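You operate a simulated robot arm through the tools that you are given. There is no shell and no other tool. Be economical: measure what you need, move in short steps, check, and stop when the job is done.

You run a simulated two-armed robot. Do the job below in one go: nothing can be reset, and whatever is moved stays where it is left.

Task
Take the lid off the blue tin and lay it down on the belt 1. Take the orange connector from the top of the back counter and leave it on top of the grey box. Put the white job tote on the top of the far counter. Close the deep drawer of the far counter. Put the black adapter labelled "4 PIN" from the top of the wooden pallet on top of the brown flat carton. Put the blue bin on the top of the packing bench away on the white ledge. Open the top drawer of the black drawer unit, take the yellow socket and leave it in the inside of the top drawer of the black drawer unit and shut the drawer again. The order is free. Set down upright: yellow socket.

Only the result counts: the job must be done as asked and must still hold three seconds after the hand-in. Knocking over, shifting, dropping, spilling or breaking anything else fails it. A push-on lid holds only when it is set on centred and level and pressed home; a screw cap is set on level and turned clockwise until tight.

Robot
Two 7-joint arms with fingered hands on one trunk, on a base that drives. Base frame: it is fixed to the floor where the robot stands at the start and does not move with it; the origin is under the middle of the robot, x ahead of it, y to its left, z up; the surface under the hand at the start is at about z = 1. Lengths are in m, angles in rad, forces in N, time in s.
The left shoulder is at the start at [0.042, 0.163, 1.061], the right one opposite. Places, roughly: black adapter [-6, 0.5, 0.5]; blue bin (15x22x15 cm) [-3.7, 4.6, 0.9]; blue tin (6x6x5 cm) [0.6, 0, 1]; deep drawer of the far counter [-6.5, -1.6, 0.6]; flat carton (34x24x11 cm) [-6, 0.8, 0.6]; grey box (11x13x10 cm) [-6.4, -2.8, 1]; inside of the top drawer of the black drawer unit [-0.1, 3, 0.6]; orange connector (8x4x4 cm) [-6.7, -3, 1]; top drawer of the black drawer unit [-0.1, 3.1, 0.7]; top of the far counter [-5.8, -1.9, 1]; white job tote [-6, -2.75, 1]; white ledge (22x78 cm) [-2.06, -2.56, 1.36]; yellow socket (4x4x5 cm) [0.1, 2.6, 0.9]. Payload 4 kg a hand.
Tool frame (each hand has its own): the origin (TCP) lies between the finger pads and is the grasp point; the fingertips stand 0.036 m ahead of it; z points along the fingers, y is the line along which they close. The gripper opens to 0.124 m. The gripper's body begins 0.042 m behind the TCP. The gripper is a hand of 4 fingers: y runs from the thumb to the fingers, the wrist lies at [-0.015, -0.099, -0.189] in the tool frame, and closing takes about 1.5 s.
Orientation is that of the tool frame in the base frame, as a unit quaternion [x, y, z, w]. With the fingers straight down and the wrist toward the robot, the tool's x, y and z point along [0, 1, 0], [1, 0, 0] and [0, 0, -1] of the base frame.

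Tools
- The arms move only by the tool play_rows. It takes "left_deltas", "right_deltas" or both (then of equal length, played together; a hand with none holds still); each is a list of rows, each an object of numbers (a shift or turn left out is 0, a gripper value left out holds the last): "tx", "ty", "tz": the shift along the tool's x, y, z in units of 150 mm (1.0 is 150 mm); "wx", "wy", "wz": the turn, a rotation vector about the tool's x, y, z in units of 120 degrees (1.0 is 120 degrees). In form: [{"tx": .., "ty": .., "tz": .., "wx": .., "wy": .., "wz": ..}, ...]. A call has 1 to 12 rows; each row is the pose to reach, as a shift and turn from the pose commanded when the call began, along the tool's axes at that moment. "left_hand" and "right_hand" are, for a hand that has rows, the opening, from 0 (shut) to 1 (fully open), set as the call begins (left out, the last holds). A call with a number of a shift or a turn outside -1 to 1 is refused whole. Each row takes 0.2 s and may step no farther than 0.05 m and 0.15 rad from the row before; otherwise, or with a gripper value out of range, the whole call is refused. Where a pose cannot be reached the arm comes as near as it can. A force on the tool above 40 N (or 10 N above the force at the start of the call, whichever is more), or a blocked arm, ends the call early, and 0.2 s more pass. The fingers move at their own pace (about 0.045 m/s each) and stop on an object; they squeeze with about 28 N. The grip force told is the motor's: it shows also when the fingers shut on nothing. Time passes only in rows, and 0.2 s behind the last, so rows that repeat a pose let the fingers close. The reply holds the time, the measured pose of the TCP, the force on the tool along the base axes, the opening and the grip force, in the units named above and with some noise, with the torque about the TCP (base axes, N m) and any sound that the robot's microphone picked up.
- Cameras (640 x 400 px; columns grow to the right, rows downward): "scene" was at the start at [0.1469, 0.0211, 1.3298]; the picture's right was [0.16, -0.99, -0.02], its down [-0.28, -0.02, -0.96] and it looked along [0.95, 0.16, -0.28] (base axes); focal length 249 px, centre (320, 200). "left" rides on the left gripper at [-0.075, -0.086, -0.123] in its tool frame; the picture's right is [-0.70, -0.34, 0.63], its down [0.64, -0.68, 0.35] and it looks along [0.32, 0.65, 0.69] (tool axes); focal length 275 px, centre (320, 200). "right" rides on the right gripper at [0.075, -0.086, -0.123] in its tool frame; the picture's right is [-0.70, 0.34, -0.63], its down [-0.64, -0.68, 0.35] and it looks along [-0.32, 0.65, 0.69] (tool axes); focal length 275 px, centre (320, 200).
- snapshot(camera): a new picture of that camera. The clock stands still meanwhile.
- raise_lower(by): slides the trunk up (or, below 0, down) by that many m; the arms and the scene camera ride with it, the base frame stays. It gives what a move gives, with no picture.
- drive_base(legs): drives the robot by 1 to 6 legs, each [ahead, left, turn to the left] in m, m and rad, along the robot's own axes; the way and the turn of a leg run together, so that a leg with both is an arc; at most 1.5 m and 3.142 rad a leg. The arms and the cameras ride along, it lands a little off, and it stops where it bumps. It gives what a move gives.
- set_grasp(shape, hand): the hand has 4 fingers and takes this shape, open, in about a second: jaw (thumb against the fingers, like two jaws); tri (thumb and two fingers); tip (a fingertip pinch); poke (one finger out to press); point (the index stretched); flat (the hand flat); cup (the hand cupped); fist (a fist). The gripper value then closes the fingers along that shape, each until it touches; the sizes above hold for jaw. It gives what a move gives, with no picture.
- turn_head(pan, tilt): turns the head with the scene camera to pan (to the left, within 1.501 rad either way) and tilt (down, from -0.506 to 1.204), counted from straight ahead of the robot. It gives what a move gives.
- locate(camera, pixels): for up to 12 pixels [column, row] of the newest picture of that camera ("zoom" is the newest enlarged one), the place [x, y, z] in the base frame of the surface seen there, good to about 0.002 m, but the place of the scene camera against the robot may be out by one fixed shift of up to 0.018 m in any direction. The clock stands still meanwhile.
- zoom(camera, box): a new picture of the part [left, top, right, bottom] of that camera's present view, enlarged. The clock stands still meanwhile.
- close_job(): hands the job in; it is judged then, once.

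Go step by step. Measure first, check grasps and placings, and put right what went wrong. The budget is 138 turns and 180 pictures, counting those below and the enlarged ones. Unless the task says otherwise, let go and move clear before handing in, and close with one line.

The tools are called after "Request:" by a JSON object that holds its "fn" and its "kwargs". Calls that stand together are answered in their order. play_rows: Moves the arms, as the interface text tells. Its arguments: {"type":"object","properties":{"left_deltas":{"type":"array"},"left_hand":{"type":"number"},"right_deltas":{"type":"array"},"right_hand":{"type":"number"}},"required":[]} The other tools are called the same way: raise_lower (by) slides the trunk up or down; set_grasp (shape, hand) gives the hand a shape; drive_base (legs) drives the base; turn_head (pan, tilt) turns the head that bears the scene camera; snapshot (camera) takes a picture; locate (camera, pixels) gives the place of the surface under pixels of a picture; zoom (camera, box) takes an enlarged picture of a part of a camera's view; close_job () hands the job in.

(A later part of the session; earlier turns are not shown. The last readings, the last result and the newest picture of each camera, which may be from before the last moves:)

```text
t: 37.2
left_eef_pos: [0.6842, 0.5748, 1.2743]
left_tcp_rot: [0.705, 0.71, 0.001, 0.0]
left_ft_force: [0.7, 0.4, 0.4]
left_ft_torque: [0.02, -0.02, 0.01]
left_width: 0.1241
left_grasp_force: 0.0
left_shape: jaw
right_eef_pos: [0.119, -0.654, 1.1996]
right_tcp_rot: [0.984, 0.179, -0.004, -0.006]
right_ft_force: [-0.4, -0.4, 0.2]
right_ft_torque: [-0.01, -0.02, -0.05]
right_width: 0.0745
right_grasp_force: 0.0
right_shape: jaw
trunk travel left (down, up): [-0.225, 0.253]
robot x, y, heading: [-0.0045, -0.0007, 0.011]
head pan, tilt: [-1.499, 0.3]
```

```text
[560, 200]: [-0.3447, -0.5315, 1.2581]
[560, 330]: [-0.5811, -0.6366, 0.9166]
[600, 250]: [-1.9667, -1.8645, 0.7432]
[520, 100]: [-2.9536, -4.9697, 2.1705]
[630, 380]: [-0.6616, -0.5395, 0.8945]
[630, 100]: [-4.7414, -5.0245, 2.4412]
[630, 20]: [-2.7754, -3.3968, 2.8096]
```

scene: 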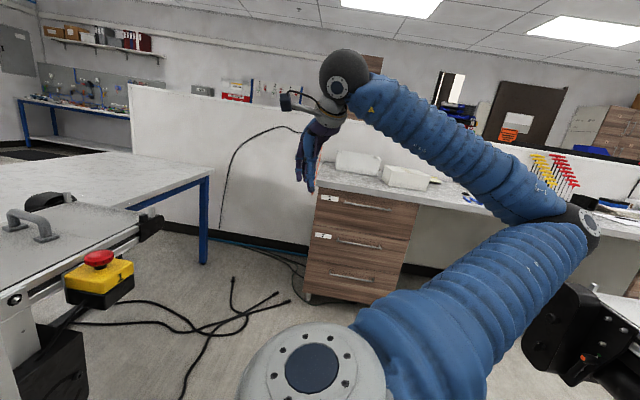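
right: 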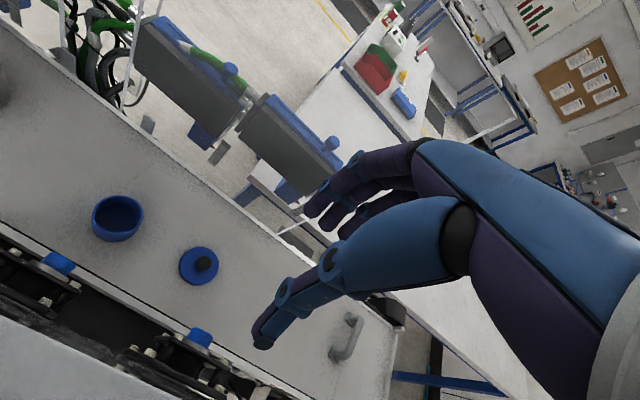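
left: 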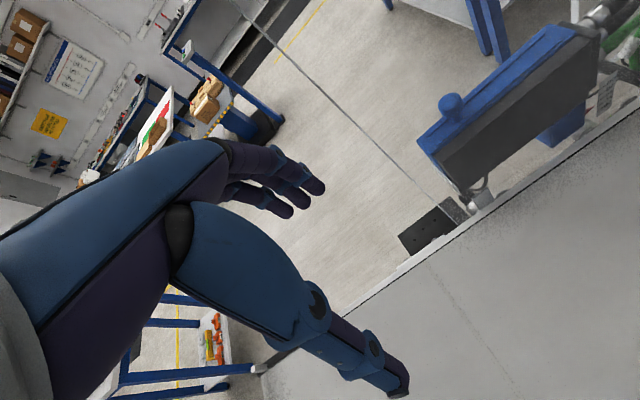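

Elbow reaches x≈−0.4 at z 1.26, while line 2's fittings are at x≤−0.58. Strafe left out of the lane in 3 legs.

Request:
{"fn": "drive_base", "kwargs": {"legs": [[0.0, 0.4, 0], [0, 0.4, 0], [0, 0.4, 0]]}}

Request:
{"fn": "turn_head", "kwargs": {"pan": 1.2, "tilt": 0.4}}

Request:
{"fn": "snapshot", "kwargs": {"camera": "scene"}}

```text
t: 44.0
left_eef_pos: [0.6765, 1.7903, 1.2739]
left_tcp_rot: [0.704, 0.71, -0.001, 0.001]
left_ft_force: [-0.4, 1.1, -0.5]
left_ft_torque: [-0.05, -0.03, -0.03]
left_width: 0.1238
left_grasp_force: 0.1
left_shape: jaw
right_eef_pos: [0.1114, 0.5612, 1.2021]
right_tcp_rot: [0.984, 0.18, -0.005, -0.006]
right_ft_force: [0.1, 0.4, -0.2]
right_ft_torque: [-0.02, 0.02, 0.0]
right_width: 0.0744
right_grasp_force: 0.1
right_shape: jaw
trunk travel left (down, up): [-0.225, 0.253]
robot x, y, heading: [-0.0089, 1.214, 0.006]
head pan, tilt: [-1.499, 0.3]
```

```text
t: 46.4
left_eef_pos: [0.6746, 1.7891, 1.2739]
left_tcp_rot: [0.704, 0.71, 0.001, 0.002]
left_ft_force: [-0.4, -0.5, -0.6]
left_ft_torque: [0.01, 0.0, -0.03]
left_width: 0.1238
left_grasp_force: 0.0
left_shape: jaw
right_eef_pos: [0.1118, 0.559, 1.2]
right_tcp_rot: [0.984, 0.18, -0.003, -0.005]
right_ft_force: [0.2, -0.5, 0.0]
right_ft_torque: [-0.03, -0.02, 0.0]
right_width: 0.0746
right_grasp_force: 0.1
right_shape: jaw
trunk travel left (down, up): [-0.225, 0.253]
robot x, y, heading: [-0.0103, 1.2102, 0.006]
head pan, tilt: [1.201, 0.4]
```

```text
151 pictures are left
```

scene: 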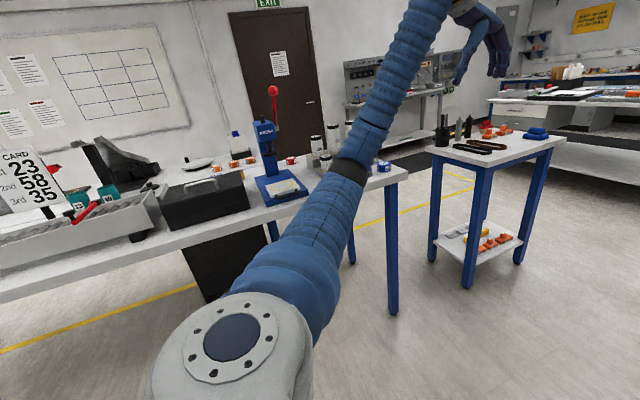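

Clear of the lines. Zoom on the bench top to find the yellow socket around (0.1, 2.6).

Request:
{"fn": "zoom", "kwargs": {"camera": "scene", "box": [140, 110, 420, 230]}}

Request:
{"fn": "locate", "kwargs": {"camera": "zoom", "pixels": [[120, 190], [250, 190], [250, 120], [330, 180], [300, 100], [100, 120], [460, 300], [500, 100], [340, 115], [190, 120]]}}

Request:
{"fn": "locate", "kwargs": {"camera": "scene", "pixels": [[392, 300], [430, 250], [468, 285], [520, 255], [260, 230], [180, 245], [400, 175], [560, 140], [430, 155], [490, 165], [405, 160]]}}

```text
2.29 times, centred on (280, 170) of scene
```

zoom: 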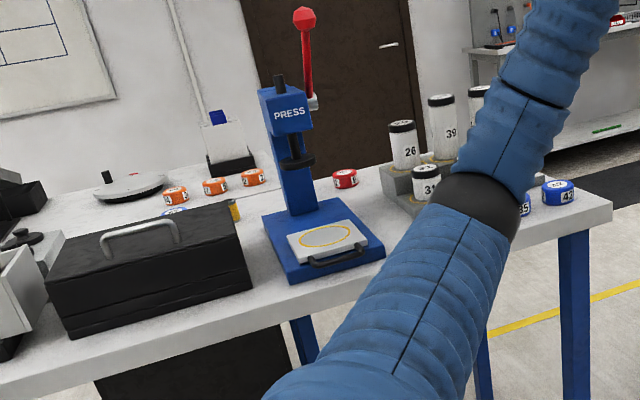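

```text
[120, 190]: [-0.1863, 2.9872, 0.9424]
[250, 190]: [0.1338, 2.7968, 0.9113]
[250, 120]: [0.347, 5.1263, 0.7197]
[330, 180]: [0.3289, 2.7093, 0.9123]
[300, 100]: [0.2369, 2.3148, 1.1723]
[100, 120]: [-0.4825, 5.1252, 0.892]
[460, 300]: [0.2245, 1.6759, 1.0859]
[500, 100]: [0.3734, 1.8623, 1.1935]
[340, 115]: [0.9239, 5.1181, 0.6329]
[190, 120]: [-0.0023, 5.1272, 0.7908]
```

```text
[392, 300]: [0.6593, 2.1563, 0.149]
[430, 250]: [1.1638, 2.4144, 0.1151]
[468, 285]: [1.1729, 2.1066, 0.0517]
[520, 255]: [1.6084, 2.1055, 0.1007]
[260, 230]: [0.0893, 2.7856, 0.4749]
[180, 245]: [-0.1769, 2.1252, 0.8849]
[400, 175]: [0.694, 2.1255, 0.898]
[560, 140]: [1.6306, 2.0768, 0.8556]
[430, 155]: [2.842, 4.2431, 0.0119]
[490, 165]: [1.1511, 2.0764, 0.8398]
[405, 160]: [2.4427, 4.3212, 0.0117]
```

A small yellow piece shows at zoom (235,210) behind the black toolbox. Turn left to face the bench and look down at it.

Request:
{"fn": "drive_base", "kwargs": {"legs": [[0, 0, 0.8], [0, 0, 0.765]]}}

Request:
{"fn": "turn_head", "kwargs": {"pan": 0, "tilt": 0.4}}

Request:
{"fn": "snapshot", "kwargs": {"camera": "scene"}}

```text
t: 50.9
left_eef_pos: [-0.5871, 1.8977, 1.2745]
left_tcp_rot: [-0.005, 1.0, 0.001, -0.001]
left_ft_force: [-0.3, 0.5, -0.1]
left_ft_torque: [-0.01, 0.05, 0.02]
left_width: 0.1237
left_grasp_force: 0.0
left_shape: jaw
right_eef_pos: [0.6431, 1.3371, 1.2002]
right_tcp_rot: [0.568, 0.823, -0.006, -0.002]
right_ft_force: [-0.7, -1.0, 0.4]
right_ft_torque: [-0.01, -0.03, -0.02]
right_width: 0.0745
right_grasp_force: 0.0
right_shape: jaw
trunk travel left (down, up): [-0.225, 0.253]
robot x, y, heading: [-0.0138, 1.2133, 1.575]
head pan, tilt: [1.201, 0.4]
```

```text
t: 52.3
left_eef_pos: [-0.5883, 1.8985, 1.2764]
left_tcp_rot: [-0.005, 1.0, 0.001, 0.0]
left_ft_force: [0.3, -0.3, 0.3]
left_ft_torque: [0.03, -0.01, -0.03]
left_width: 0.1237
left_grasp_force: 0.0
left_shape: jaw
right_eef_pos: [0.6428, 1.3375, 1.2011]
right_tcp_rot: [0.568, 0.823, -0.006, -0.001]
right_ft_force: [0.0, 1.0, 0.0]
right_ft_torque: [0.01, 0.01, -0.01]
right_width: 0.0746
right_grasp_force: 0.1
right_shape: jaw
trunk travel left (down, up): [-0.225, 0.253]
robot x, y, heading: [-0.0111, 1.2161, 1.574]
head pan, tilt: [0.0, 0.4]
```

```text
149 pictures are left
```

scene: 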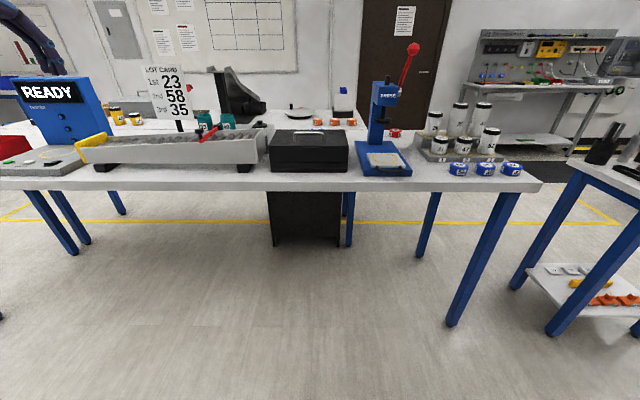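

Raise and come closer to see behind the toolbox at (310,150).

Request:
{"fn": "raise_lower", "kwargs": {"by": 0.2}}

Request:
{"fn": "drive_base", "kwargs": {"legs": [[0.42, 0.0, 0]]}}

Request:
{"fn": "turn_head", "kwargs": {"pan": -0.1, "tilt": 0.6}}

Request:
{"fn": "snapshot", "kwargs": {"camera": "scene"}}

```text
t: 54.5
left_eef_pos: [-0.5883, 1.8995, 1.4749]
left_tcp_rot: [-0.006, 1.0, 0.001, 0.0]
left_ft_force: [-0.6, -0.4, 0.6]
left_ft_torque: [-0.01, -0.03, 0.01]
left_width: 0.1239
left_grasp_force: 0.1
left_shape: jaw
right_eef_pos: [0.6432, 1.3377, 1.4003]
right_tcp_rot: [0.568, 0.823, -0.007, -0.001]
right_ft_force: [0.2, -0.4, -0.7]
right_ft_torque: [0.0, -0.04, 0.0]
right_width: 0.0746
right_grasp_force: 0.1
right_shape: jaw
trunk travel left (down, up): [-0.425, 0.053]
robot x, y, heading: [-0.0103, 1.2132, 1.575]
head pan, tilt: [0.0, 0.4]
```

```text
t: 57.0
left_eef_pos: [-0.5891, 2.3169, 1.4744]
left_tcp_rot: [-0.005, 1.0, 0.001, 0.0]
left_ft_force: [-0.6, 0.1, 0.2]
left_ft_torque: [-0.03, 0.01, 0.01]
left_width: 0.1238
left_grasp_force: 0.1
left_shape: jaw
right_eef_pos: [0.6401, 1.7542, 1.4002]
right_tcp_rot: [0.57, 0.822, -0.006, -0.001]
right_ft_force: [0.3, -0.6, -0.4]
right_ft_torque: [0.0, 0.04, -0.02]
right_width: 0.0744
right_grasp_force: 0.0
right_shape: jaw
trunk travel left (down, up): [-0.425, 0.053]
robot x, y, heading: [-0.0131, 1.6313, 1.58]
head pan, tilt: [0.0, 0.4]
```

```text
t: 57.8
left_eef_pos: [-0.5899, 2.3165, 1.4745]
left_tcp_rot: [-0.005, 1.0, 0.001, 0.0]
left_ft_force: [-0.2, 0.3, 0.0]
left_ft_torque: [0.01, 0.02, -0.02]
left_width: 0.1237
left_grasp_force: 0.1
left_shape: jaw
right_eef_pos: [0.639, 1.7526, 1.3995]
right_tcp_rot: [0.569, 0.822, -0.006, -0.002]
right_ft_force: [0.1, 0.1, -0.5]
right_ft_torque: [0.04, 0.01, -0.02]
right_width: 0.0743
right_grasp_force: 0.1
right_shape: jaw
trunk travel left (down, up): [-0.425, 0.053]
robot x, y, heading: [-0.0169, 1.6321, 1.581]
head pan, tilt: [-0.099, 0.6]
```

```text
148 pictures are left
```

scene: 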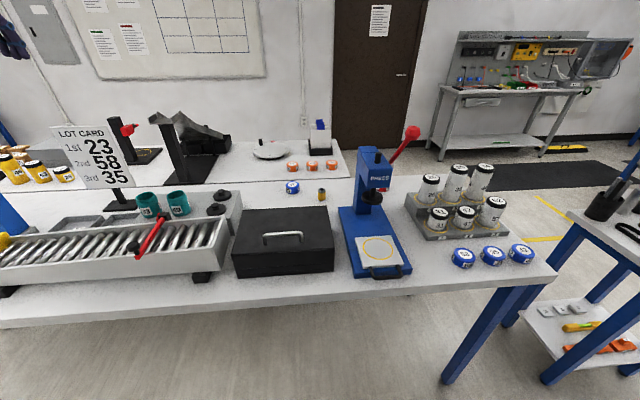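

The socket is the small yellow piece at (321,195). Zoom and measure it and the bench depths.

Request:
{"fn": "zoom", "kwargs": {"camera": "scene", "box": [260, 160, 360, 222]}}

Request:
{"fn": "locate", "kwargs": {"camera": "zoom", "pixels": [[390, 190], [390, 215], [390, 245], [370, 225], [410, 225], [390, 262], [210, 170], [200, 100], [460, 250], [300, 190]]}}

Request:
{"fn": "locate", "kwargs": {"camera": "scene", "pixels": [[280, 215], [330, 210], [240, 275], [333, 265], [365, 210], [350, 140], [250, 150], [400, 165], [412, 132], [377, 155], [325, 225]]}}

```text
6.40 times, centred on (310, 191) of scene
```

zoom: 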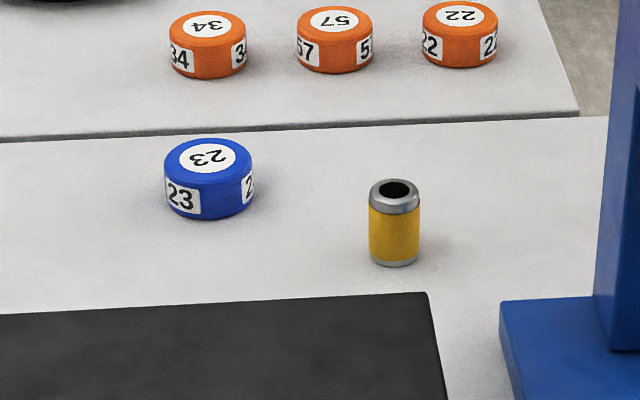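

```text
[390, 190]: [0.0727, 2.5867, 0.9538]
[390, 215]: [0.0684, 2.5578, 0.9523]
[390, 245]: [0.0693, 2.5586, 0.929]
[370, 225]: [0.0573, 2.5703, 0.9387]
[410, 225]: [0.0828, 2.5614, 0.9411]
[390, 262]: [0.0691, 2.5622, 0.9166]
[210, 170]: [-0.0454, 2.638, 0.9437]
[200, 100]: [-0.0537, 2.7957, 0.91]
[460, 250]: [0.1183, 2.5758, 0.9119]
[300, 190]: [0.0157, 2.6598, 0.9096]
```

```text
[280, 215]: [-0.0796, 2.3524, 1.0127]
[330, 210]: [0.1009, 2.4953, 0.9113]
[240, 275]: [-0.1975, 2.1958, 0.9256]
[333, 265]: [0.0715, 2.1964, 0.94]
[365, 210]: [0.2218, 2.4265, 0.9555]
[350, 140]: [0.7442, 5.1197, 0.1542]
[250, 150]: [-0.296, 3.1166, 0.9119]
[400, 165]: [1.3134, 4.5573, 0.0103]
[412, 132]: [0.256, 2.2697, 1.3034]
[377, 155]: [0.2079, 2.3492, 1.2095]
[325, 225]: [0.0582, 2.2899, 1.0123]
```

Socket centre ≈(0.07,2.57), z 0.911–0.955; toolbox behind-edge ~y 2.40, press at x>0.15. I'll use the left hand: strafe right 0.2 and ahead 0.08.

Request:
{"fn": "drive_base", "kwargs": {"legs": [[0.0, -0.2, 0], [0.08, 0, 0]]}}

Request:
{"fn": "play_rows", "kwargs": {"left_deltas": [{"tx": -0.25}, {"tx": -0.5, "ty": 0.1}, {"tx": -0.75, "ty": 0.2}, {"tx": -1, "ty": 0.3}], "left_hand": 0.8}}

Request:
{"fn": "snapshot", "kwargs": {"camera": "left"}}

Request:
{"fn": "snapshot", "kwargs": {"camera": "scene"}}

```text
t: 60.0
left_eef_pos: [-0.3829, 2.4027, 1.4739]
left_tcp_rot: [-0.003, 1.0, 0.001, -0.001]
left_ft_force: [0.0, 0.1, -0.8]
left_ft_torque: [-0.02, 0.02, -0.01]
left_width: 0.1238
left_grasp_force: 0.1
left_shape: jaw
right_eef_pos: [0.8447, 1.8336, 1.3995]
right_tcp_rot: [0.57, 0.822, -0.007, -0.002]
right_ft_force: [0.8, 0.1, -1.0]
right_ft_torque: [-0.04, 0.02, -0.01]
right_width: 0.0742
right_grasp_force: 0.1
right_shape: jaw
trunk travel left (down, up): [-0.425, 0.053]
robot x, y, heading: [0.1857, 1.713, 1.572]
head pan, tilt: [-0.099, 0.6]
```

```text
t: 61.0
left_eef_pos: [-0.2326, 2.4459, 1.4737]
left_tcp_rot: [-0.003, 1.0, 0.001, -0.001]
left_ft_force: [-0.5, -0.6, -0.4]
left_ft_torque: [-0.01, 0.02, -0.02]
left_width: 0.0996
left_grasp_force: 0.0
left_shape: jaw
right_eef_pos: [0.8464, 1.833, 1.399]
right_tcp_rot: [0.569, 0.823, -0.007, -0.002]
right_ft_force: [0.1, 1.1, 0.2]
right_ft_torque: [-0.04, -0.03, -0.01]
right_width: 0.0743
right_grasp_force: 0.1
right_shape: jaw
trunk travel left (down, up): [-0.425, 0.053]
robot x, y, heading: [0.1882, 1.7106, 1.576]
head pan, tilt: [-0.099, 0.6]
```

```text
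146 pictures are left
```

left: 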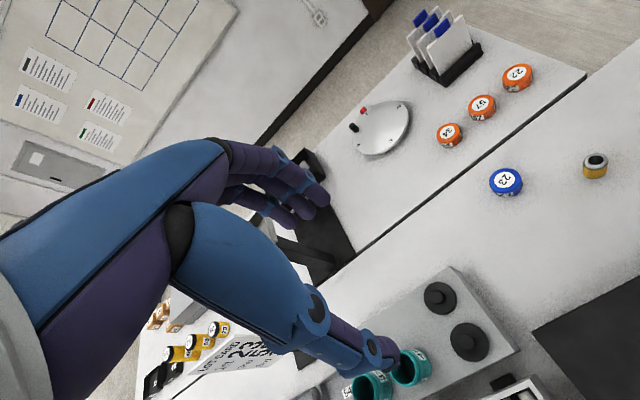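

```text
145 pictures are left
```

scene: 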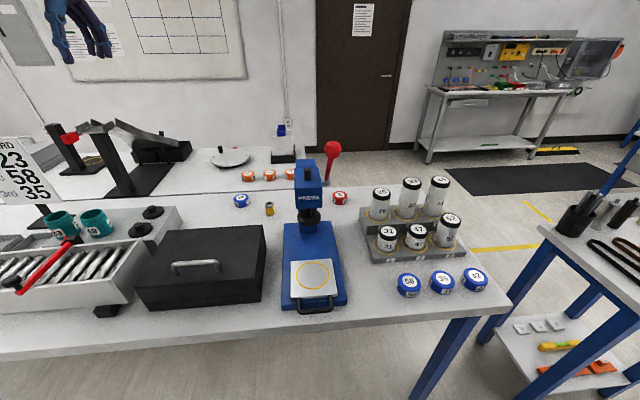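

Left camera sees the socket at (595,165). Locate it with that camera.

Request:
{"fn": "locate", "kwargs": {"camera": "left", "pixels": [[595, 173], [595, 152], [584, 165], [607, 160], [505, 182], [535, 330], [620, 200], [240, 145], [270, 60], [565, 70]]}}

Request:
{"fn": "play_rows", "kwargs": {"left_deltas": [{"tx": -0.3}, {"tx": -0.6, "ty": 0.1}, {"tx": -0.9, "ty": 0.2}, {"tx": -1, "ty": 0.2}]}}

Request:
{"fn": "snapshot", "kwargs": {"camera": "left"}}

```text
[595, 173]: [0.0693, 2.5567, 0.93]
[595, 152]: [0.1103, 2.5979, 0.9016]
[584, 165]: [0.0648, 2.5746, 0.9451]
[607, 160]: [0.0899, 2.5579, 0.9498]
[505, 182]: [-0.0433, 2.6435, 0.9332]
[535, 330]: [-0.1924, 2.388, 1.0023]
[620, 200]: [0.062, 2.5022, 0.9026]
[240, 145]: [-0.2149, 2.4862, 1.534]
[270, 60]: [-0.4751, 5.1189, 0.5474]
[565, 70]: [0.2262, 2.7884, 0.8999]
```

```text
t: 62.0
left_eef_pos: [-0.0836, 2.4758, 1.4753]
left_tcp_rot: [-0.003, 1.0, 0.001, 0.001]
left_ft_force: [0.1, -0.1, 0.3]
left_ft_torque: [0.02, 0.01, -0.01]
left_width: 0.0993
left_grasp_force: 0.0
left_shape: jaw
right_eef_pos: [0.844, 1.8325, 1.3997]
right_tcp_rot: [0.57, 0.822, -0.006, -0.002]
right_ft_force: [-0.2, 0.0, -0.4]
right_ft_torque: [0.0, -0.01, -0.02]
right_width: 0.0747
right_grasp_force: 0.0
right_shape: jaw
trunk travel left (down, up): [-0.425, 0.053]
robot x, y, heading: [0.1912, 1.7129, 1.573]
head pan, tilt: [-0.099, 0.6]
```

```text
144 pictures are left
```

left: 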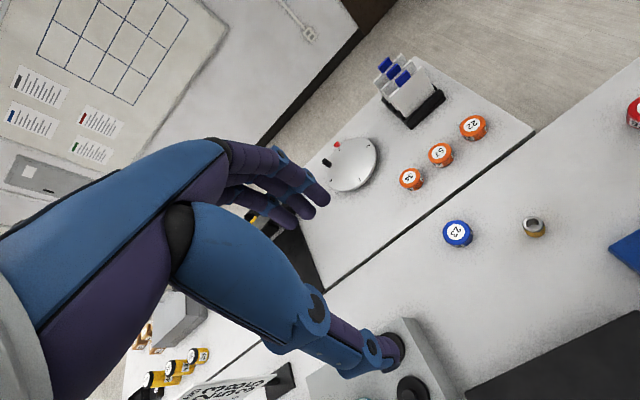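

Bench top is z≈0.901 by the hand camera. Refine the socket centre.

Request:
{"fn": "zoom", "kwargs": {"camera": "left", "box": [500, 200, 564, 250]}}

Request:
{"fn": "locate", "kwargs": {"camera": "zoom", "pixels": [[250, 190], [430, 230], [330, 180], [370, 290], [330, 360], [300, 260], [340, 240]]}}

```text
8.00 times, centred on (532, 225) of left
```

zoom: 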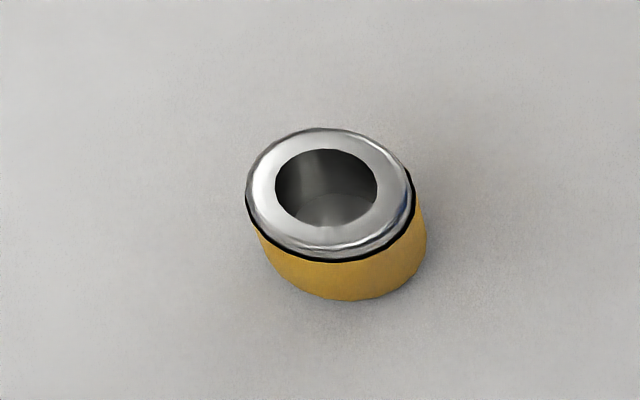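

```text
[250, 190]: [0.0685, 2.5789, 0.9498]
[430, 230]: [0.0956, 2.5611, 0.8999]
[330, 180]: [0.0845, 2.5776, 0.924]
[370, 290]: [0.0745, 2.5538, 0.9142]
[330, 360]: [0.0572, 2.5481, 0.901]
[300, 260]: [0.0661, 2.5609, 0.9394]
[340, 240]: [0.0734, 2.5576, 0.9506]
```

Socket centre ≈(0.085,2.572). Move above it, lower the trunk 0.2, then check with the camera.

Request:
{"fn": "play_rows", "kwargs": {"left_deltas": [{"tx": -0.28, "ty": 0.16}, {"tx": -0.55, "ty": 0.32}, {"tx": -0.8, "ty": 0.48}, {"tx": -1, "ty": 0.64}]}}

Request:
{"fn": "raise_lower", "kwargs": {"by": -0.2}}

Request:
{"fn": "play_rows", "kwargs": {"left_deltas": [{"tx": -0.12, "tz": 0.25}, {"tx": -0.12, "tz": 0.5}, {"tx": -0.12, "tz": 0.75}, {"tx": -0.12, "tz": 1}]}}

Request:
{"fn": "snapshot", "kwargs": {"camera": "left"}}

Request:
{"fn": "snapshot", "kwargs": {"camera": "scene"}}

```text
t: 63.0
left_eef_pos: [0.0694, 2.5759, 1.4724]
left_tcp_rot: [-0.004, 1.0, 0.001, 0.0]
left_ft_force: [-0.3, 0.1, 0.1]
left_ft_torque: [0.02, -0.01, -0.03]
left_width: 0.0993
left_grasp_force: 0.0
left_shape: jaw
right_eef_pos: [0.8454, 1.8335, 1.3983]
right_tcp_rot: [0.569, 0.822, -0.008, -0.003]
right_ft_force: [0.8, 0.3, -0.6]
right_ft_torque: [-0.01, 0.04, -0.03]
right_width: 0.0747
right_grasp_force: 0.0
right_shape: jaw
trunk travel left (down, up): [-0.425, 0.053]
robot x, y, heading: [0.194, 1.7123, 1.574]
head pan, tilt: [-0.099, 0.6]
```

```text
t: 65.2
left_eef_pos: [0.0628, 2.572, 1.2748]
left_tcp_rot: [-0.004, 1.0, 0.001, 0.001]
left_ft_force: [0.1, -0.5, 0.3]
left_ft_torque: [0.03, 0.02, -0.02]
left_width: 0.0995
left_grasp_force: 0.0
left_shape: jaw
right_eef_pos: [0.8409, 1.831, 1.2016]
right_tcp_rot: [0.57, 0.821, -0.006, -0.001]
right_ft_force: [0.3, 0.1, -1.1]
right_ft_torque: [0.0, 0.05, -0.02]
right_width: 0.0741
right_grasp_force: 0.1
right_shape: jaw
trunk travel left (down, up): [-0.225, 0.253]
robot x, y, heading: [0.1878, 1.7124, 1.571]
head pan, tilt: [-0.099, 0.6]
```

```text
t: 66.2
left_eef_pos: [0.061, 2.525, 1.3293]
left_tcp_rot: [-0.015, 0.993, 0.113, -0.003]
left_ft_force: [-3.1, 3.3, -14.0]
left_ft_torque: [0.16, -0.35, -0.16]
left_width: 0.0994
left_grasp_force: 0.0
left_shape: jaw
right_eef_pos: [0.8404, 1.8301, 1.2008]
right_tcp_rot: [0.563, 0.826, -0.003, -0.008]
right_ft_force: [-0.1, 1.1, 0.0]
right_ft_torque: [-0.03, -0.01, 0.01]
right_width: 0.0741
right_grasp_force: 0.0
right_shape: jaw
trunk travel left (down, up): [-0.225, 0.253]
robot x, y, heading: [0.1833, 1.7127, 1.587]
head pan, tilt: [-0.099, 0.6]
stopped in row 4 (left hand): the arm was blocked; the commanded pose is now the measured one
```

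```text
142 pictures are left
```

left: 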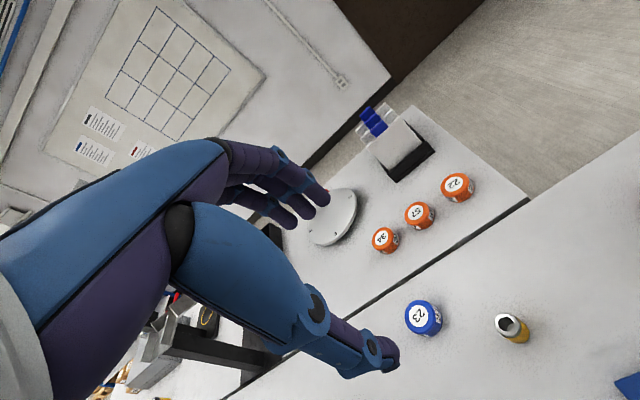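

```text
141 pictures are left
```

scene: 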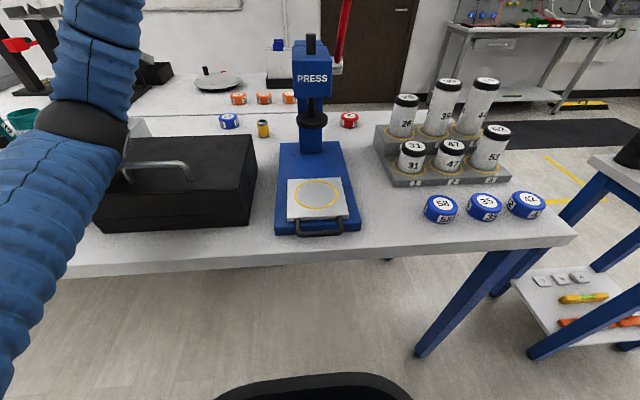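

The arm was blocked, probably the left elbow against the toolbox at (130,150). Lift the trunk again so the elbow stays high, and check that the toolbox hasn't moved.

Request:
{"fn": "raise_lower", "kwargs": {"by": 0.2}}

Request:
{"fn": "snapshot", "kwargs": {"camera": "scene"}}

Request:
{"fn": "locate", "kwargs": {"camera": "scene", "pixels": [[270, 222], [262, 290], [145, 300], [190, 262], [210, 232], [100, 220], [80, 180]]}}

```text
t: 68.3
left_eef_pos: [0.0605, 2.5457, 1.4886]
left_tcp_rot: [-0.011, 0.996, 0.09, -0.001]
left_ft_force: [0.3, -0.4, -0.2]
left_ft_torque: [-0.02, -0.03, 0.02]
left_width: 0.0992
left_grasp_force: 0.1
left_shape: jaw
right_eef_pos: [0.8349, 1.8419, 1.4003]
right_tcp_rot: [0.566, 0.825, -0.006, -0.002]
right_ft_force: [-0.9, -0.4, 0.1]
right_ft_torque: [-0.03, -0.03, -0.01]
right_width: 0.0743
right_grasp_force: 0.2
right_shape: jaw
trunk travel left (down, up): [-0.425, 0.053]
robot x, y, heading: [0.183, 1.7142, 1.584]
head pan, tilt: [-0.099, 0.6]
```

```text
140 pictures are left
```

scene: 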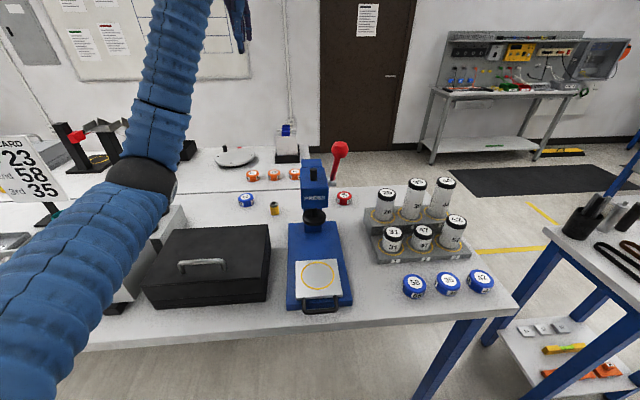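

```text
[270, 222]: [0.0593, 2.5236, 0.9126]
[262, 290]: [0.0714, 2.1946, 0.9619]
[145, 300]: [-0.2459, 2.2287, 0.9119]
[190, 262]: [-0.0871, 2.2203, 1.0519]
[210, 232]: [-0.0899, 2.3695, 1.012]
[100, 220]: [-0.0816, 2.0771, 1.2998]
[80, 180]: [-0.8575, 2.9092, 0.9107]
```

The toolbox hasn't moved (corner still (0.071,2.195)). Straighten the tool's 0.18 rad tilt, then descend with the trunk high.

Request:
{"fn": "raise_lower", "kwargs": {"by": 0.05}}

Request:
{"fn": "play_rows", "kwargs": {"left_deltas": [{"wx": 0.043, "tx": -0.08, "ty": 0.09}, {"wx": 0.086, "tx": -0.16, "ty": 0.18}, {"wx": 0.086, "tx": -0.16, "ty": 0.18}]}}

Request:
{"fn": "play_rows", "kwargs": {"left_deltas": [{"tz": 0.25}, {"tz": 0.5}, {"tz": 0.75}, {"tz": 1}]}}

Request:
{"fn": "snapshot", "kwargs": {"camera": "left"}}

Request:
{"fn": "snapshot", "kwargs": {"camera": "scene"}}

```text
t: 69.2
left_eef_pos: [0.0603, 2.5449, 1.5415]
left_tcp_rot: [-0.012, 0.996, 0.091, 0.0]
left_ft_force: [-0.1, 0.1, 0.4]
left_ft_torque: [-0.02, 0.01, 0.02]
left_width: 0.0993
left_grasp_force: 0.1
left_shape: jaw
right_eef_pos: [0.8365, 1.8408, 1.4495]
right_tcp_rot: [0.564, 0.825, -0.008, -0.002]
right_ft_force: [0.2, 1.1, -0.7]
right_ft_torque: [0.02, 0.02, 0.01]
right_width: 0.0746
right_grasp_force: 0.0
right_shape: jaw
trunk travel left (down, up): [-0.475, 0.003]
robot x, y, heading: [0.1799, 1.7172, 1.584]
head pan, tilt: [-0.099, 0.6]
```

```text
t: 70.0
left_eef_pos: [0.083, 2.5726, 1.5451]
left_tcp_rot: [-0.012, 1.0, 0.0, 0.0]
left_ft_force: [0.8, -0.3, -0.4]
left_ft_torque: [0.04, -0.01, 0.01]
left_width: 0.0992
left_grasp_force: 0.2
left_shape: jaw
right_eef_pos: [0.8356, 1.8405, 1.4506]
right_tcp_rot: [0.565, 0.825, -0.006, -0.001]
right_ft_force: [-0.3, 0.3, -0.4]
right_ft_torque: [-0.01, -0.01, 0.02]
right_width: 0.0744
right_grasp_force: 0.0
right_shape: jaw
trunk travel left (down, up): [-0.475, 0.003]
robot x, y, heading: [0.1808, 1.714, 1.588]
head pan, tilt: [-0.099, 0.6]
```

```text
t: 71.0
left_eef_pos: [0.0843, 2.5749, 1.395]
left_tcp_rot: [-0.013, 1.0, 0.001, 0.001]
left_ft_force: [-0.5, 1.2, -0.1]
left_ft_torque: [-0.01, 0.01, 0.0]
left_width: 0.0994
left_grasp_force: 0.1
left_shape: jaw
right_eef_pos: [0.8355, 1.8433, 1.4501]
right_tcp_rot: [0.565, 0.825, -0.007, -0.001]
right_ft_force: [-0.1, -0.4, 0.7]
right_ft_torque: [0.01, 0.02, -0.01]
right_width: 0.0744
right_grasp_force: 0.1
right_shape: jaw
trunk travel left (down, up): [-0.475, 0.003]
robot x, y, heading: [0.1777, 1.7134, 1.585]
head pan, tilt: [-0.099, 0.6]
```

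```text
139 pictures are left
```

left: 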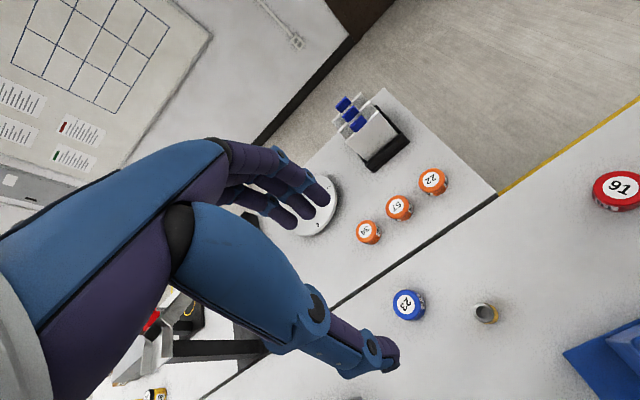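

```text
138 pictures are left
```

scene: 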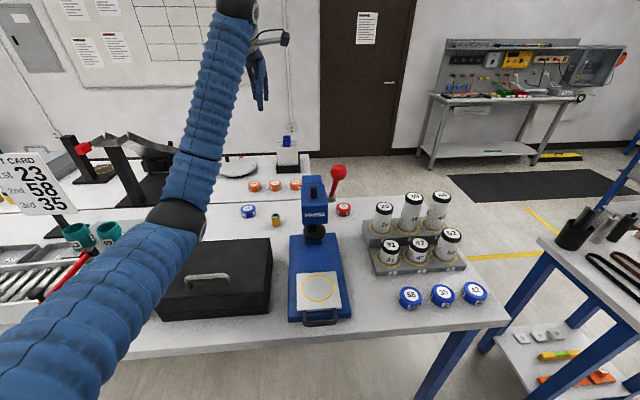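

Elbow still high. Locate it, then descend another 0.15.

Request:
{"fn": "locate", "kwargs": {"camera": "scene", "pixels": [[190, 215], [160, 240]]}}

Request:
{"fn": "play_rows", "kwargs": {"left_deltas": [{"tz": 0.25}, {"tz": 0.5}, {"tz": 0.75}, {"tz": 1}]}}

Request:
{"fn": "snapshot", "kwargs": {"camera": "scene"}}

Request:
{"fn": "locate", "kwargs": {"camera": "scene", "pixels": [[190, 240], [200, 220], [230, 170], [160, 240]]}}

```text
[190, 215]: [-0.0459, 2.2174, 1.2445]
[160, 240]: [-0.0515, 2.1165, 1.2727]
```

```text
t: 72.0
left_eef_pos: [0.0848, 2.5638, 1.2506]
left_tcp_rot: [-0.011, 1.0, 0.005, 0.0]
left_ft_force: [-0.2, -0.1, 0.0]
left_ft_torque: [0.02, -0.02, 0.01]
left_width: 0.0993
left_grasp_force: 0.1
left_shape: jaw
right_eef_pos: [0.8386, 1.8287, 1.4502]
right_tcp_rot: [0.564, 0.825, -0.005, -0.003]
right_ft_force: [0.4, 0.9, 0.2]
right_ft_torque: [0.01, -0.01, 0.04]
right_width: 0.0745
right_grasp_force: 0.0
right_shape: jaw
trunk travel left (down, up): [-0.475, 0.003]
robot x, y, heading: [0.182, 1.7095, 1.583]
head pan, tilt: [-0.099, 0.6]
```

```text
137 pictures are left
```

scene: 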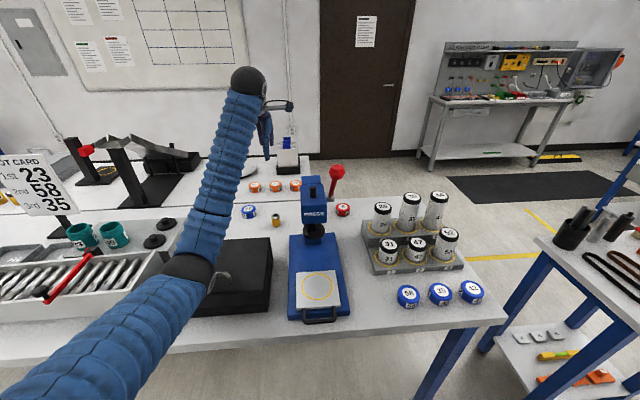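

```text
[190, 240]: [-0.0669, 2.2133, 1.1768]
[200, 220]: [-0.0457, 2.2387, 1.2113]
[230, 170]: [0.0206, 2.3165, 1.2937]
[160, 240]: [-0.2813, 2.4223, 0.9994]
```

The elbow is just above the toolbox; a more stretched arm will keep it higher. Back up 0.09 and reach farther.

Request:
{"fn": "play_rows", "kwargs": {"left_deltas": [{"tz": -0.3}, {"tz": -0.5}]}}

Request:
{"fn": "drive_base", "kwargs": {"legs": [[-0.09, 0, 0]]}}

Request:
{"fn": "play_rows", "kwargs": {"left_deltas": [{"ty": 0.3}, {"ty": 0.63}, {"ty": 0.64, "tz": 0.25}, {"ty": 0.64, "tz": 0.5}, {"ty": 0.64, "tz": 0.75}, {"ty": 0.64, "tz": 1}]}}

Request:
{"fn": "snapshot", "kwargs": {"camera": "scene"}}

Request:
{"fn": "snapshot", "kwargs": {"camera": "left"}}

```text
t: 72.6
left_eef_pos: [0.0898, 2.5763, 1.3183]
left_tcp_rot: [-0.01, 1.0, 0.0, -0.001]
left_ft_force: [0.1, 0.7, -0.1]
left_ft_torque: [0.0, 0.06, 0.02]
left_width: 0.0994
left_grasp_force: 0.0
left_shape: jaw
right_eef_pos: [0.8387, 1.8421, 1.448]
right_tcp_rot: [0.566, 0.825, -0.008, -0.002]
right_ft_force: [1.4, -0.6, -0.5]
right_ft_torque: [-0.02, 0.02, 0.0]
right_width: 0.0745
right_grasp_force: 0.0
right_shape: jaw
trunk travel left (down, up): [-0.475, 0.003]
robot x, y, heading: [0.184, 1.7193, 1.586]
head pan, tilt: [-0.099, 0.6]
```

```text
t: 73.8
left_eef_pos: [0.0863, 2.4808, 1.3201]
left_tcp_rot: [-0.012, 1.0, 0.001, -0.001]
left_ft_force: [0.0, -1.8, 0.1]
left_ft_torque: [0.02, 0.01, 0.01]
left_width: 0.0992
left_grasp_force: 0.1
left_shape: jaw
right_eef_pos: [0.8369, 1.7467, 1.4509]
right_tcp_rot: [0.566, 0.825, -0.006, -0.002]
right_ft_force: [-0.1, -0.1, 0.5]
right_ft_torque: [0.04, 0.01, 0.01]
right_width: 0.0741
right_grasp_force: 0.0
right_shape: jaw
trunk travel left (down, up): [-0.475, 0.003]
robot x, y, heading: [0.1822, 1.6204, 1.581]
head pan, tilt: [-0.099, 0.6]
```

```text
t: 75.2
left_eef_pos: [0.0846, 2.5794, 1.1702]
left_tcp_rot: [-0.011, 1.0, 0.002, 0.0]
left_ft_force: [0.6, 0.4, -0.8]
left_ft_torque: [-0.01, -0.01, 0.02]
left_width: 0.0991
left_grasp_force: 0.0
left_shape: jaw
right_eef_pos: [0.8377, 1.7492, 1.4502]
right_tcp_rot: [0.566, 0.825, -0.007, -0.001]
right_ft_force: [0.0, 0.4, 0.8]
right_ft_torque: [-0.01, -0.01, -0.02]
right_width: 0.0744
right_grasp_force: 0.1
right_shape: jaw
trunk travel left (down, up): [-0.475, 0.003]
robot x, y, heading: [0.184, 1.6216, 1.584]
head pan, tilt: [-0.099, 0.6]
```

```text
136 pictures are left
```

scene: 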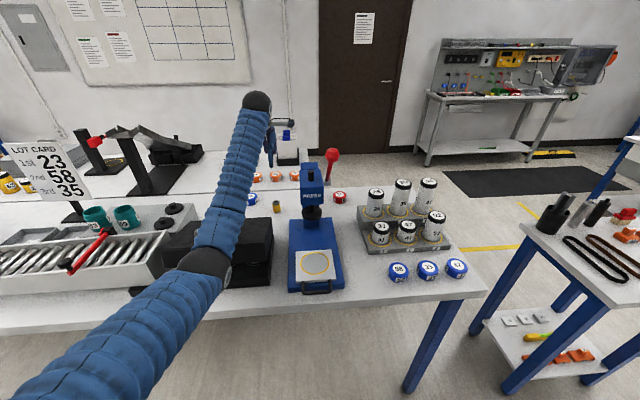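

```text
135 pictures are left
```

left: 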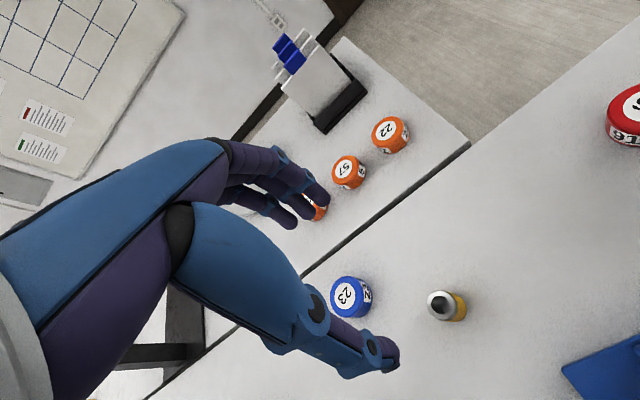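

Better: elbow now in front of the toolbox. Re-measure the socket at (445,305).

Request:
{"fn": "locate", "kwargs": {"camera": "left", "pixels": [[428, 303], [454, 298], [441, 292], [445, 318], [441, 305], [350, 297], [370, 305]]}}

Request:
{"fn": "play_rows", "kwargs": {"left_deltas": [{"tz": 0.2}, {"tz": 0.4}, {"tz": 0.6}, {"tz": 0.75}]}}

Request:
{"fn": "snapshot", "kwargs": {"camera": "left"}}

Request:
{"fn": "snapshot", "kwargs": {"camera": "scene"}}

```text
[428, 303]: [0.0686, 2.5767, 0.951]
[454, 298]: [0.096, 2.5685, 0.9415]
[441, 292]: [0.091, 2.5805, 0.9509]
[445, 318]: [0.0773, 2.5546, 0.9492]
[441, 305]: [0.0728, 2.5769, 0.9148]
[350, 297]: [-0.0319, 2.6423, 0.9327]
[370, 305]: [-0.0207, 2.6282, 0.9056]
```

```text
t: 76.2
left_eef_pos: [0.0867, 2.5702, 1.0644]
left_tcp_rot: [-0.011, 1.0, 0.004, 0.0]
left_ft_force: [0.3, 0.3, 0.4]
left_ft_torque: [0.04, 0.0, 0.01]
left_width: 0.0995
left_grasp_force: 0.1
left_shape: jaw
right_eef_pos: [0.8385, 1.735, 1.4512]
right_tcp_rot: [0.567, 0.824, -0.004, -0.005]
right_ft_force: [1.1, -1.2, 0.7]
right_ft_torque: [0.15, 0.01, 0.0]
right_width: 0.0743
right_grasp_force: 0.2
right_shape: jaw
trunk travel left (down, up): [-0.475, 0.003]
robot x, y, heading: [0.1842, 1.6209, 1.584]
head pan, tilt: [-0.099, 0.6]
```

```text
134 pictures are left
```

left: 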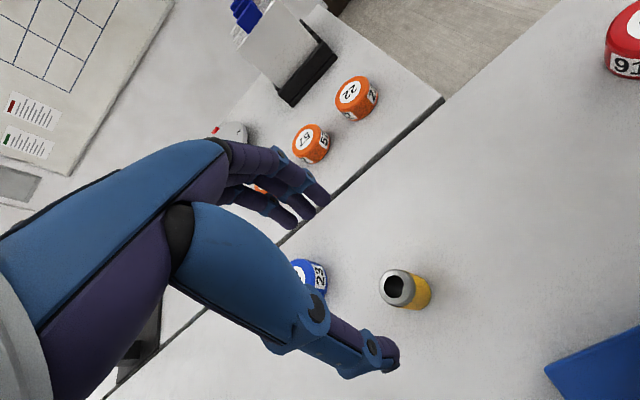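

```text
133 pictures are left
```

scene: 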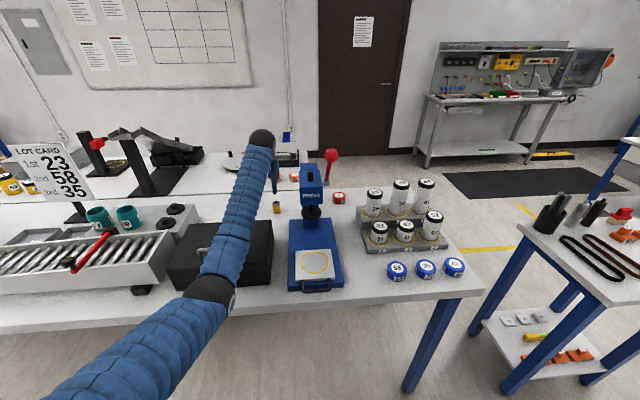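

TCP is over the socket centre (0.085,2.571). Descend in two stages watching force.

Request:
{"fn": "play_rows", "kwargs": {"left_deltas": [{"tz": 0.15}, {"tz": 0.3}, {"tz": 0.42}]}}

Request:
{"fn": "snapshot", "kwargs": {"camera": "scene"}}

Request:
{"fn": "zoom", "kwargs": {"camera": "left", "box": [200, 150, 500, 400]}}

Request:
{"fn": "locate", "kwargs": {"camera": "scene", "pixels": [[210, 300], [230, 270], [220, 290], [260, 140]]}}

```text
t: 77.1
left_eef_pos: [0.0981, 2.5722, 1.0433]
left_tcp_rot: [-0.008, 1.0, 0.03, 0.003]
left_ft_force: [-35.6, -2.5, 5.4]
left_ft_torque: [-0.2, -5.22, -4.01]
left_width: 0.0993
left_grasp_force: 0.0
left_shape: jaw
right_eef_pos: [0.8428, 1.7269, 1.4471]
right_tcp_rot: [0.566, 0.825, -0.001, -0.006]
right_ft_force: [-0.4, 0.5, 0.9]
right_ft_torque: [0.01, -0.04, 0.02]
right_width: 0.0744
right_grasp_force: 0.0
right_shape: jaw
trunk travel left (down, up): [-0.475, 0.003]
robot x, y, heading: [0.1848, 1.6195, 1.58]
head pan, tilt: [-0.099, 0.6]
stopped in row 3 (left hand): the force on the tool passed its limit at 186 N (the readings are from after the stop); the commanded pose is now the measured one
```

```text
132 pictures are left
```

scene: 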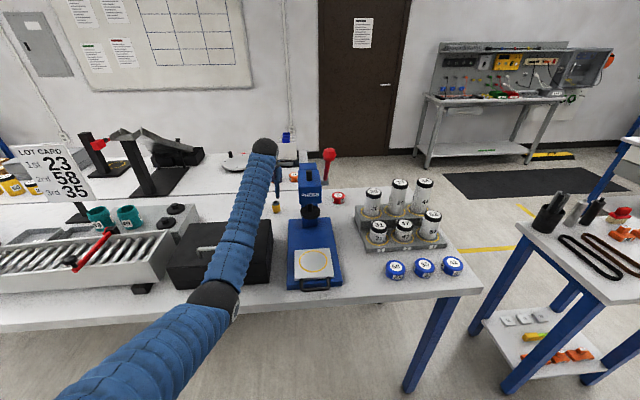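

```text
1.60 times, centred on (350, 275) of left
```

zoom: 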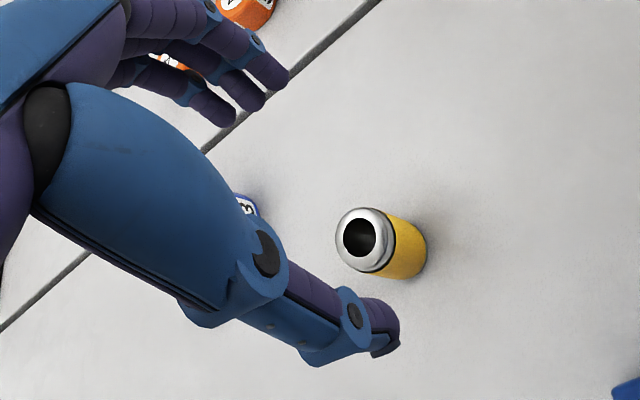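

```text
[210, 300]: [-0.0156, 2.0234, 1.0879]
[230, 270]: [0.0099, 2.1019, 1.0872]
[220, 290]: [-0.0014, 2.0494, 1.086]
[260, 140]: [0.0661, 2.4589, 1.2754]
```

A 186 N contact stopped it: the forearm is lying on the toolbox edge. Retreat up and verify nothing shifted.

Request:
{"fn": "play_rows", "kwargs": {"left_deltas": [{"tz": -0.2}, {"tz": -0.5}, {"tz": -0.8}, {"tz": -1}]}}

Request:
{"fn": "snapshot", "kwargs": {"camera": "scene"}}

Request:
{"fn": "locate", "kwargs": {"camera": "scene", "pixels": [[268, 284], [268, 270], [275, 225], [270, 240], [265, 250], [200, 232], [290, 290], [340, 285], [330, 155], [325, 258]]}}

```text
t: 78.1
left_eef_pos: [0.0888, 2.5802, 1.1751]
left_tcp_rot: [-0.012, 1.0, 0.018, 0.003]
left_ft_force: [0.7, -0.8, -0.5]
left_ft_torque: [0.03, 0.01, -0.01]
left_width: 0.0994
left_grasp_force: 0.0
left_shape: jaw
right_eef_pos: [0.8391, 1.7458, 1.4496]
right_tcp_rot: [0.566, 0.825, -0.006, -0.002]
right_ft_force: [0.4, 0.0, -0.2]
right_ft_torque: [0.04, -0.01, 0.01]
right_width: 0.0744
right_grasp_force: 0.2
right_shape: jaw
trunk travel left (down, up): [-0.475, 0.003]
robot x, y, heading: [0.186, 1.6209, 1.587]
head pan, tilt: [-0.099, 0.6]
```

```text
130 pictures are left
```

scene: 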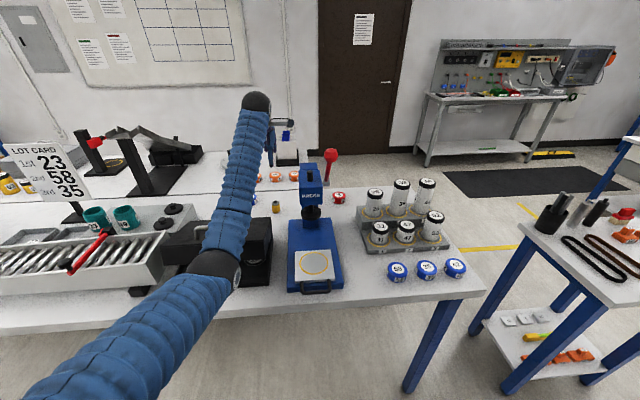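

```text
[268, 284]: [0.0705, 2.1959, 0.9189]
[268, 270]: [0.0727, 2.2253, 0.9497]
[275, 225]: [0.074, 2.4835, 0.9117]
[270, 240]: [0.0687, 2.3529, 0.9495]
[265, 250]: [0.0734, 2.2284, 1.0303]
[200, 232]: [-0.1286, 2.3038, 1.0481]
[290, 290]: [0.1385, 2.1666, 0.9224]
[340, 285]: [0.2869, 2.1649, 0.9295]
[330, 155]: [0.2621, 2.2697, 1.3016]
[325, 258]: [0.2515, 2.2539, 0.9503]
```

Toolbox unmoved (corner still (0.0705,2.196)). The toolbox and press obstruct this side, so I'll reach from behind the bench (north-east side). Lift the hand, back off and survey the way around.

Request:
{"fn": "play_rows", "kwargs": {"left_deltas": [{"tz": -0.3}, {"tz": -0.6}, {"tz": -0.9}, {"tz": -1}]}}

Request:
{"fn": "drive_base", "kwargs": {"legs": [[-0.4, 0, 0]]}}

Request:
{"fn": "turn_head", "kwargs": {"pan": -0.7, "tilt": 0.4}}

Request:
{"fn": "snapshot", "kwargs": {"camera": "scene"}}

Request:
{"fn": "turn_head", "kwargs": {"pan": 0.8, "tilt": 0.4}}

Request:
{"fn": "snapshot", "kwargs": {"camera": "scene"}}

```text
t: 79.1
left_eef_pos: [0.0885, 2.5764, 1.3252]
left_tcp_rot: [-0.011, 1.0, 0.018, 0.004]
left_ft_force: [0.2, -0.6, -0.2]
left_ft_torque: [0.0, -0.01, 0.0]
left_width: 0.0991
left_grasp_force: 0.1
left_shape: jaw
right_eef_pos: [0.838, 1.748, 1.45]
right_tcp_rot: [0.566, 0.824, -0.007, -0.002]
right_ft_force: [-0.1, -0.4, 0.0]
right_ft_torque: [0.02, -0.03, -0.02]
right_width: 0.0741
right_grasp_force: 0.1
right_shape: jaw
trunk travel left (down, up): [-0.475, 0.003]
robot x, y, heading: [0.1846, 1.6219, 1.583]
head pan, tilt: [-0.099, 0.6]
```

```text
t: 81.6
left_eef_pos: [0.0908, 2.1715, 1.3242]
left_tcp_rot: [-0.013, 1.0, 0.017, 0.004]
left_ft_force: [0.3, 0.7, -0.2]
left_ft_torque: [-0.01, -0.01, -0.01]
left_width: 0.0992
left_grasp_force: 0.0
left_shape: jaw
right_eef_pos: [0.8443, 1.3442, 1.4499]
right_tcp_rot: [0.563, 0.826, -0.007, -0.001]
right_ft_force: [0.4, 0.8, 0.3]
right_ft_torque: [-0.01, 0.01, 0.0]
right_width: 0.0742
right_grasp_force: 0.0
right_shape: jaw
trunk travel left (down, up): [-0.475, 0.003]
robot x, y, heading: [0.1937, 1.2153, 1.588]
head pan, tilt: [-0.099, 0.6]
```

```text
t: 82.6
left_eef_pos: [0.0904, 2.1727, 1.3223]
left_tcp_rot: [-0.014, 1.0, 0.016, 0.004]
left_ft_force: [0.5, 0.5, 0.6]
left_ft_torque: [0.0, 0.02, 0.02]
left_width: 0.0993
left_grasp_force: 0.1
left_shape: jaw
right_eef_pos: [0.8439, 1.3445, 1.4495]
right_tcp_rot: [0.564, 0.826, -0.008, -0.001]
right_ft_force: [0.2, -0.2, -0.9]
right_ft_torque: [0.03, -0.02, -0.01]
right_width: 0.0745
right_grasp_force: 0.0
right_shape: jaw
trunk travel left (down, up): [-0.475, 0.003]
robot x, y, heading: [0.1912, 1.2123, 1.589]
head pan, tilt: [-0.7, 0.4]
```

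```text
129 pictures are left
```

scene: 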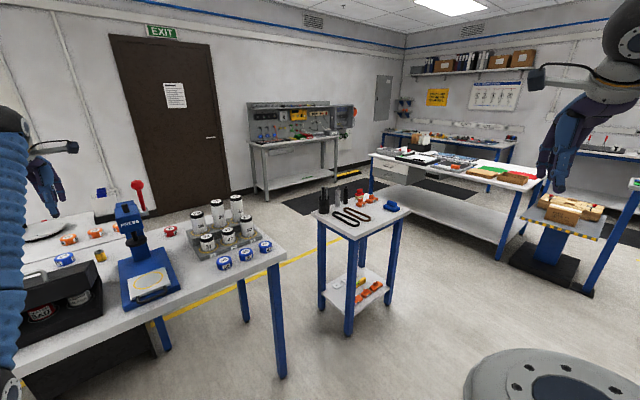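

```text
t: 84.2
left_eef_pos: [0.0915, 2.1694, 1.3242]
left_tcp_rot: [-0.013, 1.0, 0.017, 0.004]
left_ft_force: [0.6, 0.0, -0.3]
left_ft_torque: [0.02, 0.02, -0.02]
left_width: 0.0995
left_grasp_force: 0.2
left_shape: jaw
right_eef_pos: [0.8456, 1.344, 1.4507]
right_tcp_rot: [0.564, 0.826, -0.007, -0.002]
right_ft_force: [0.8, 0.0, 1.6]
right_ft_torque: [0.0, 0.0, 0.0]
right_width: 0.0745
right_grasp_force: 0.0
right_shape: jaw
trunk travel left (down, up): [-0.475, 0.003]
robot x, y, heading: [0.1929, 1.2141, 1.589]
head pan, tilt: [0.799, 0.4]
```

```text
128 pictures are left
```

scene: 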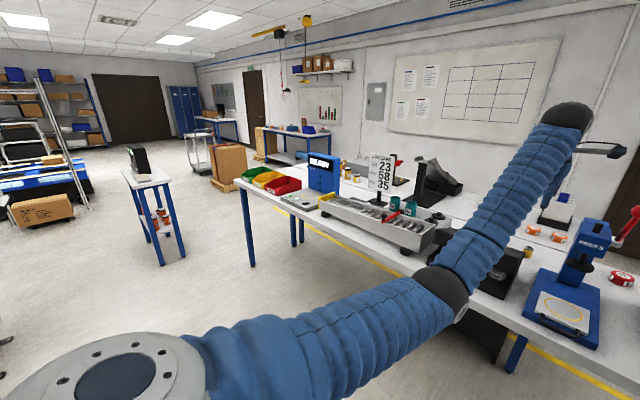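

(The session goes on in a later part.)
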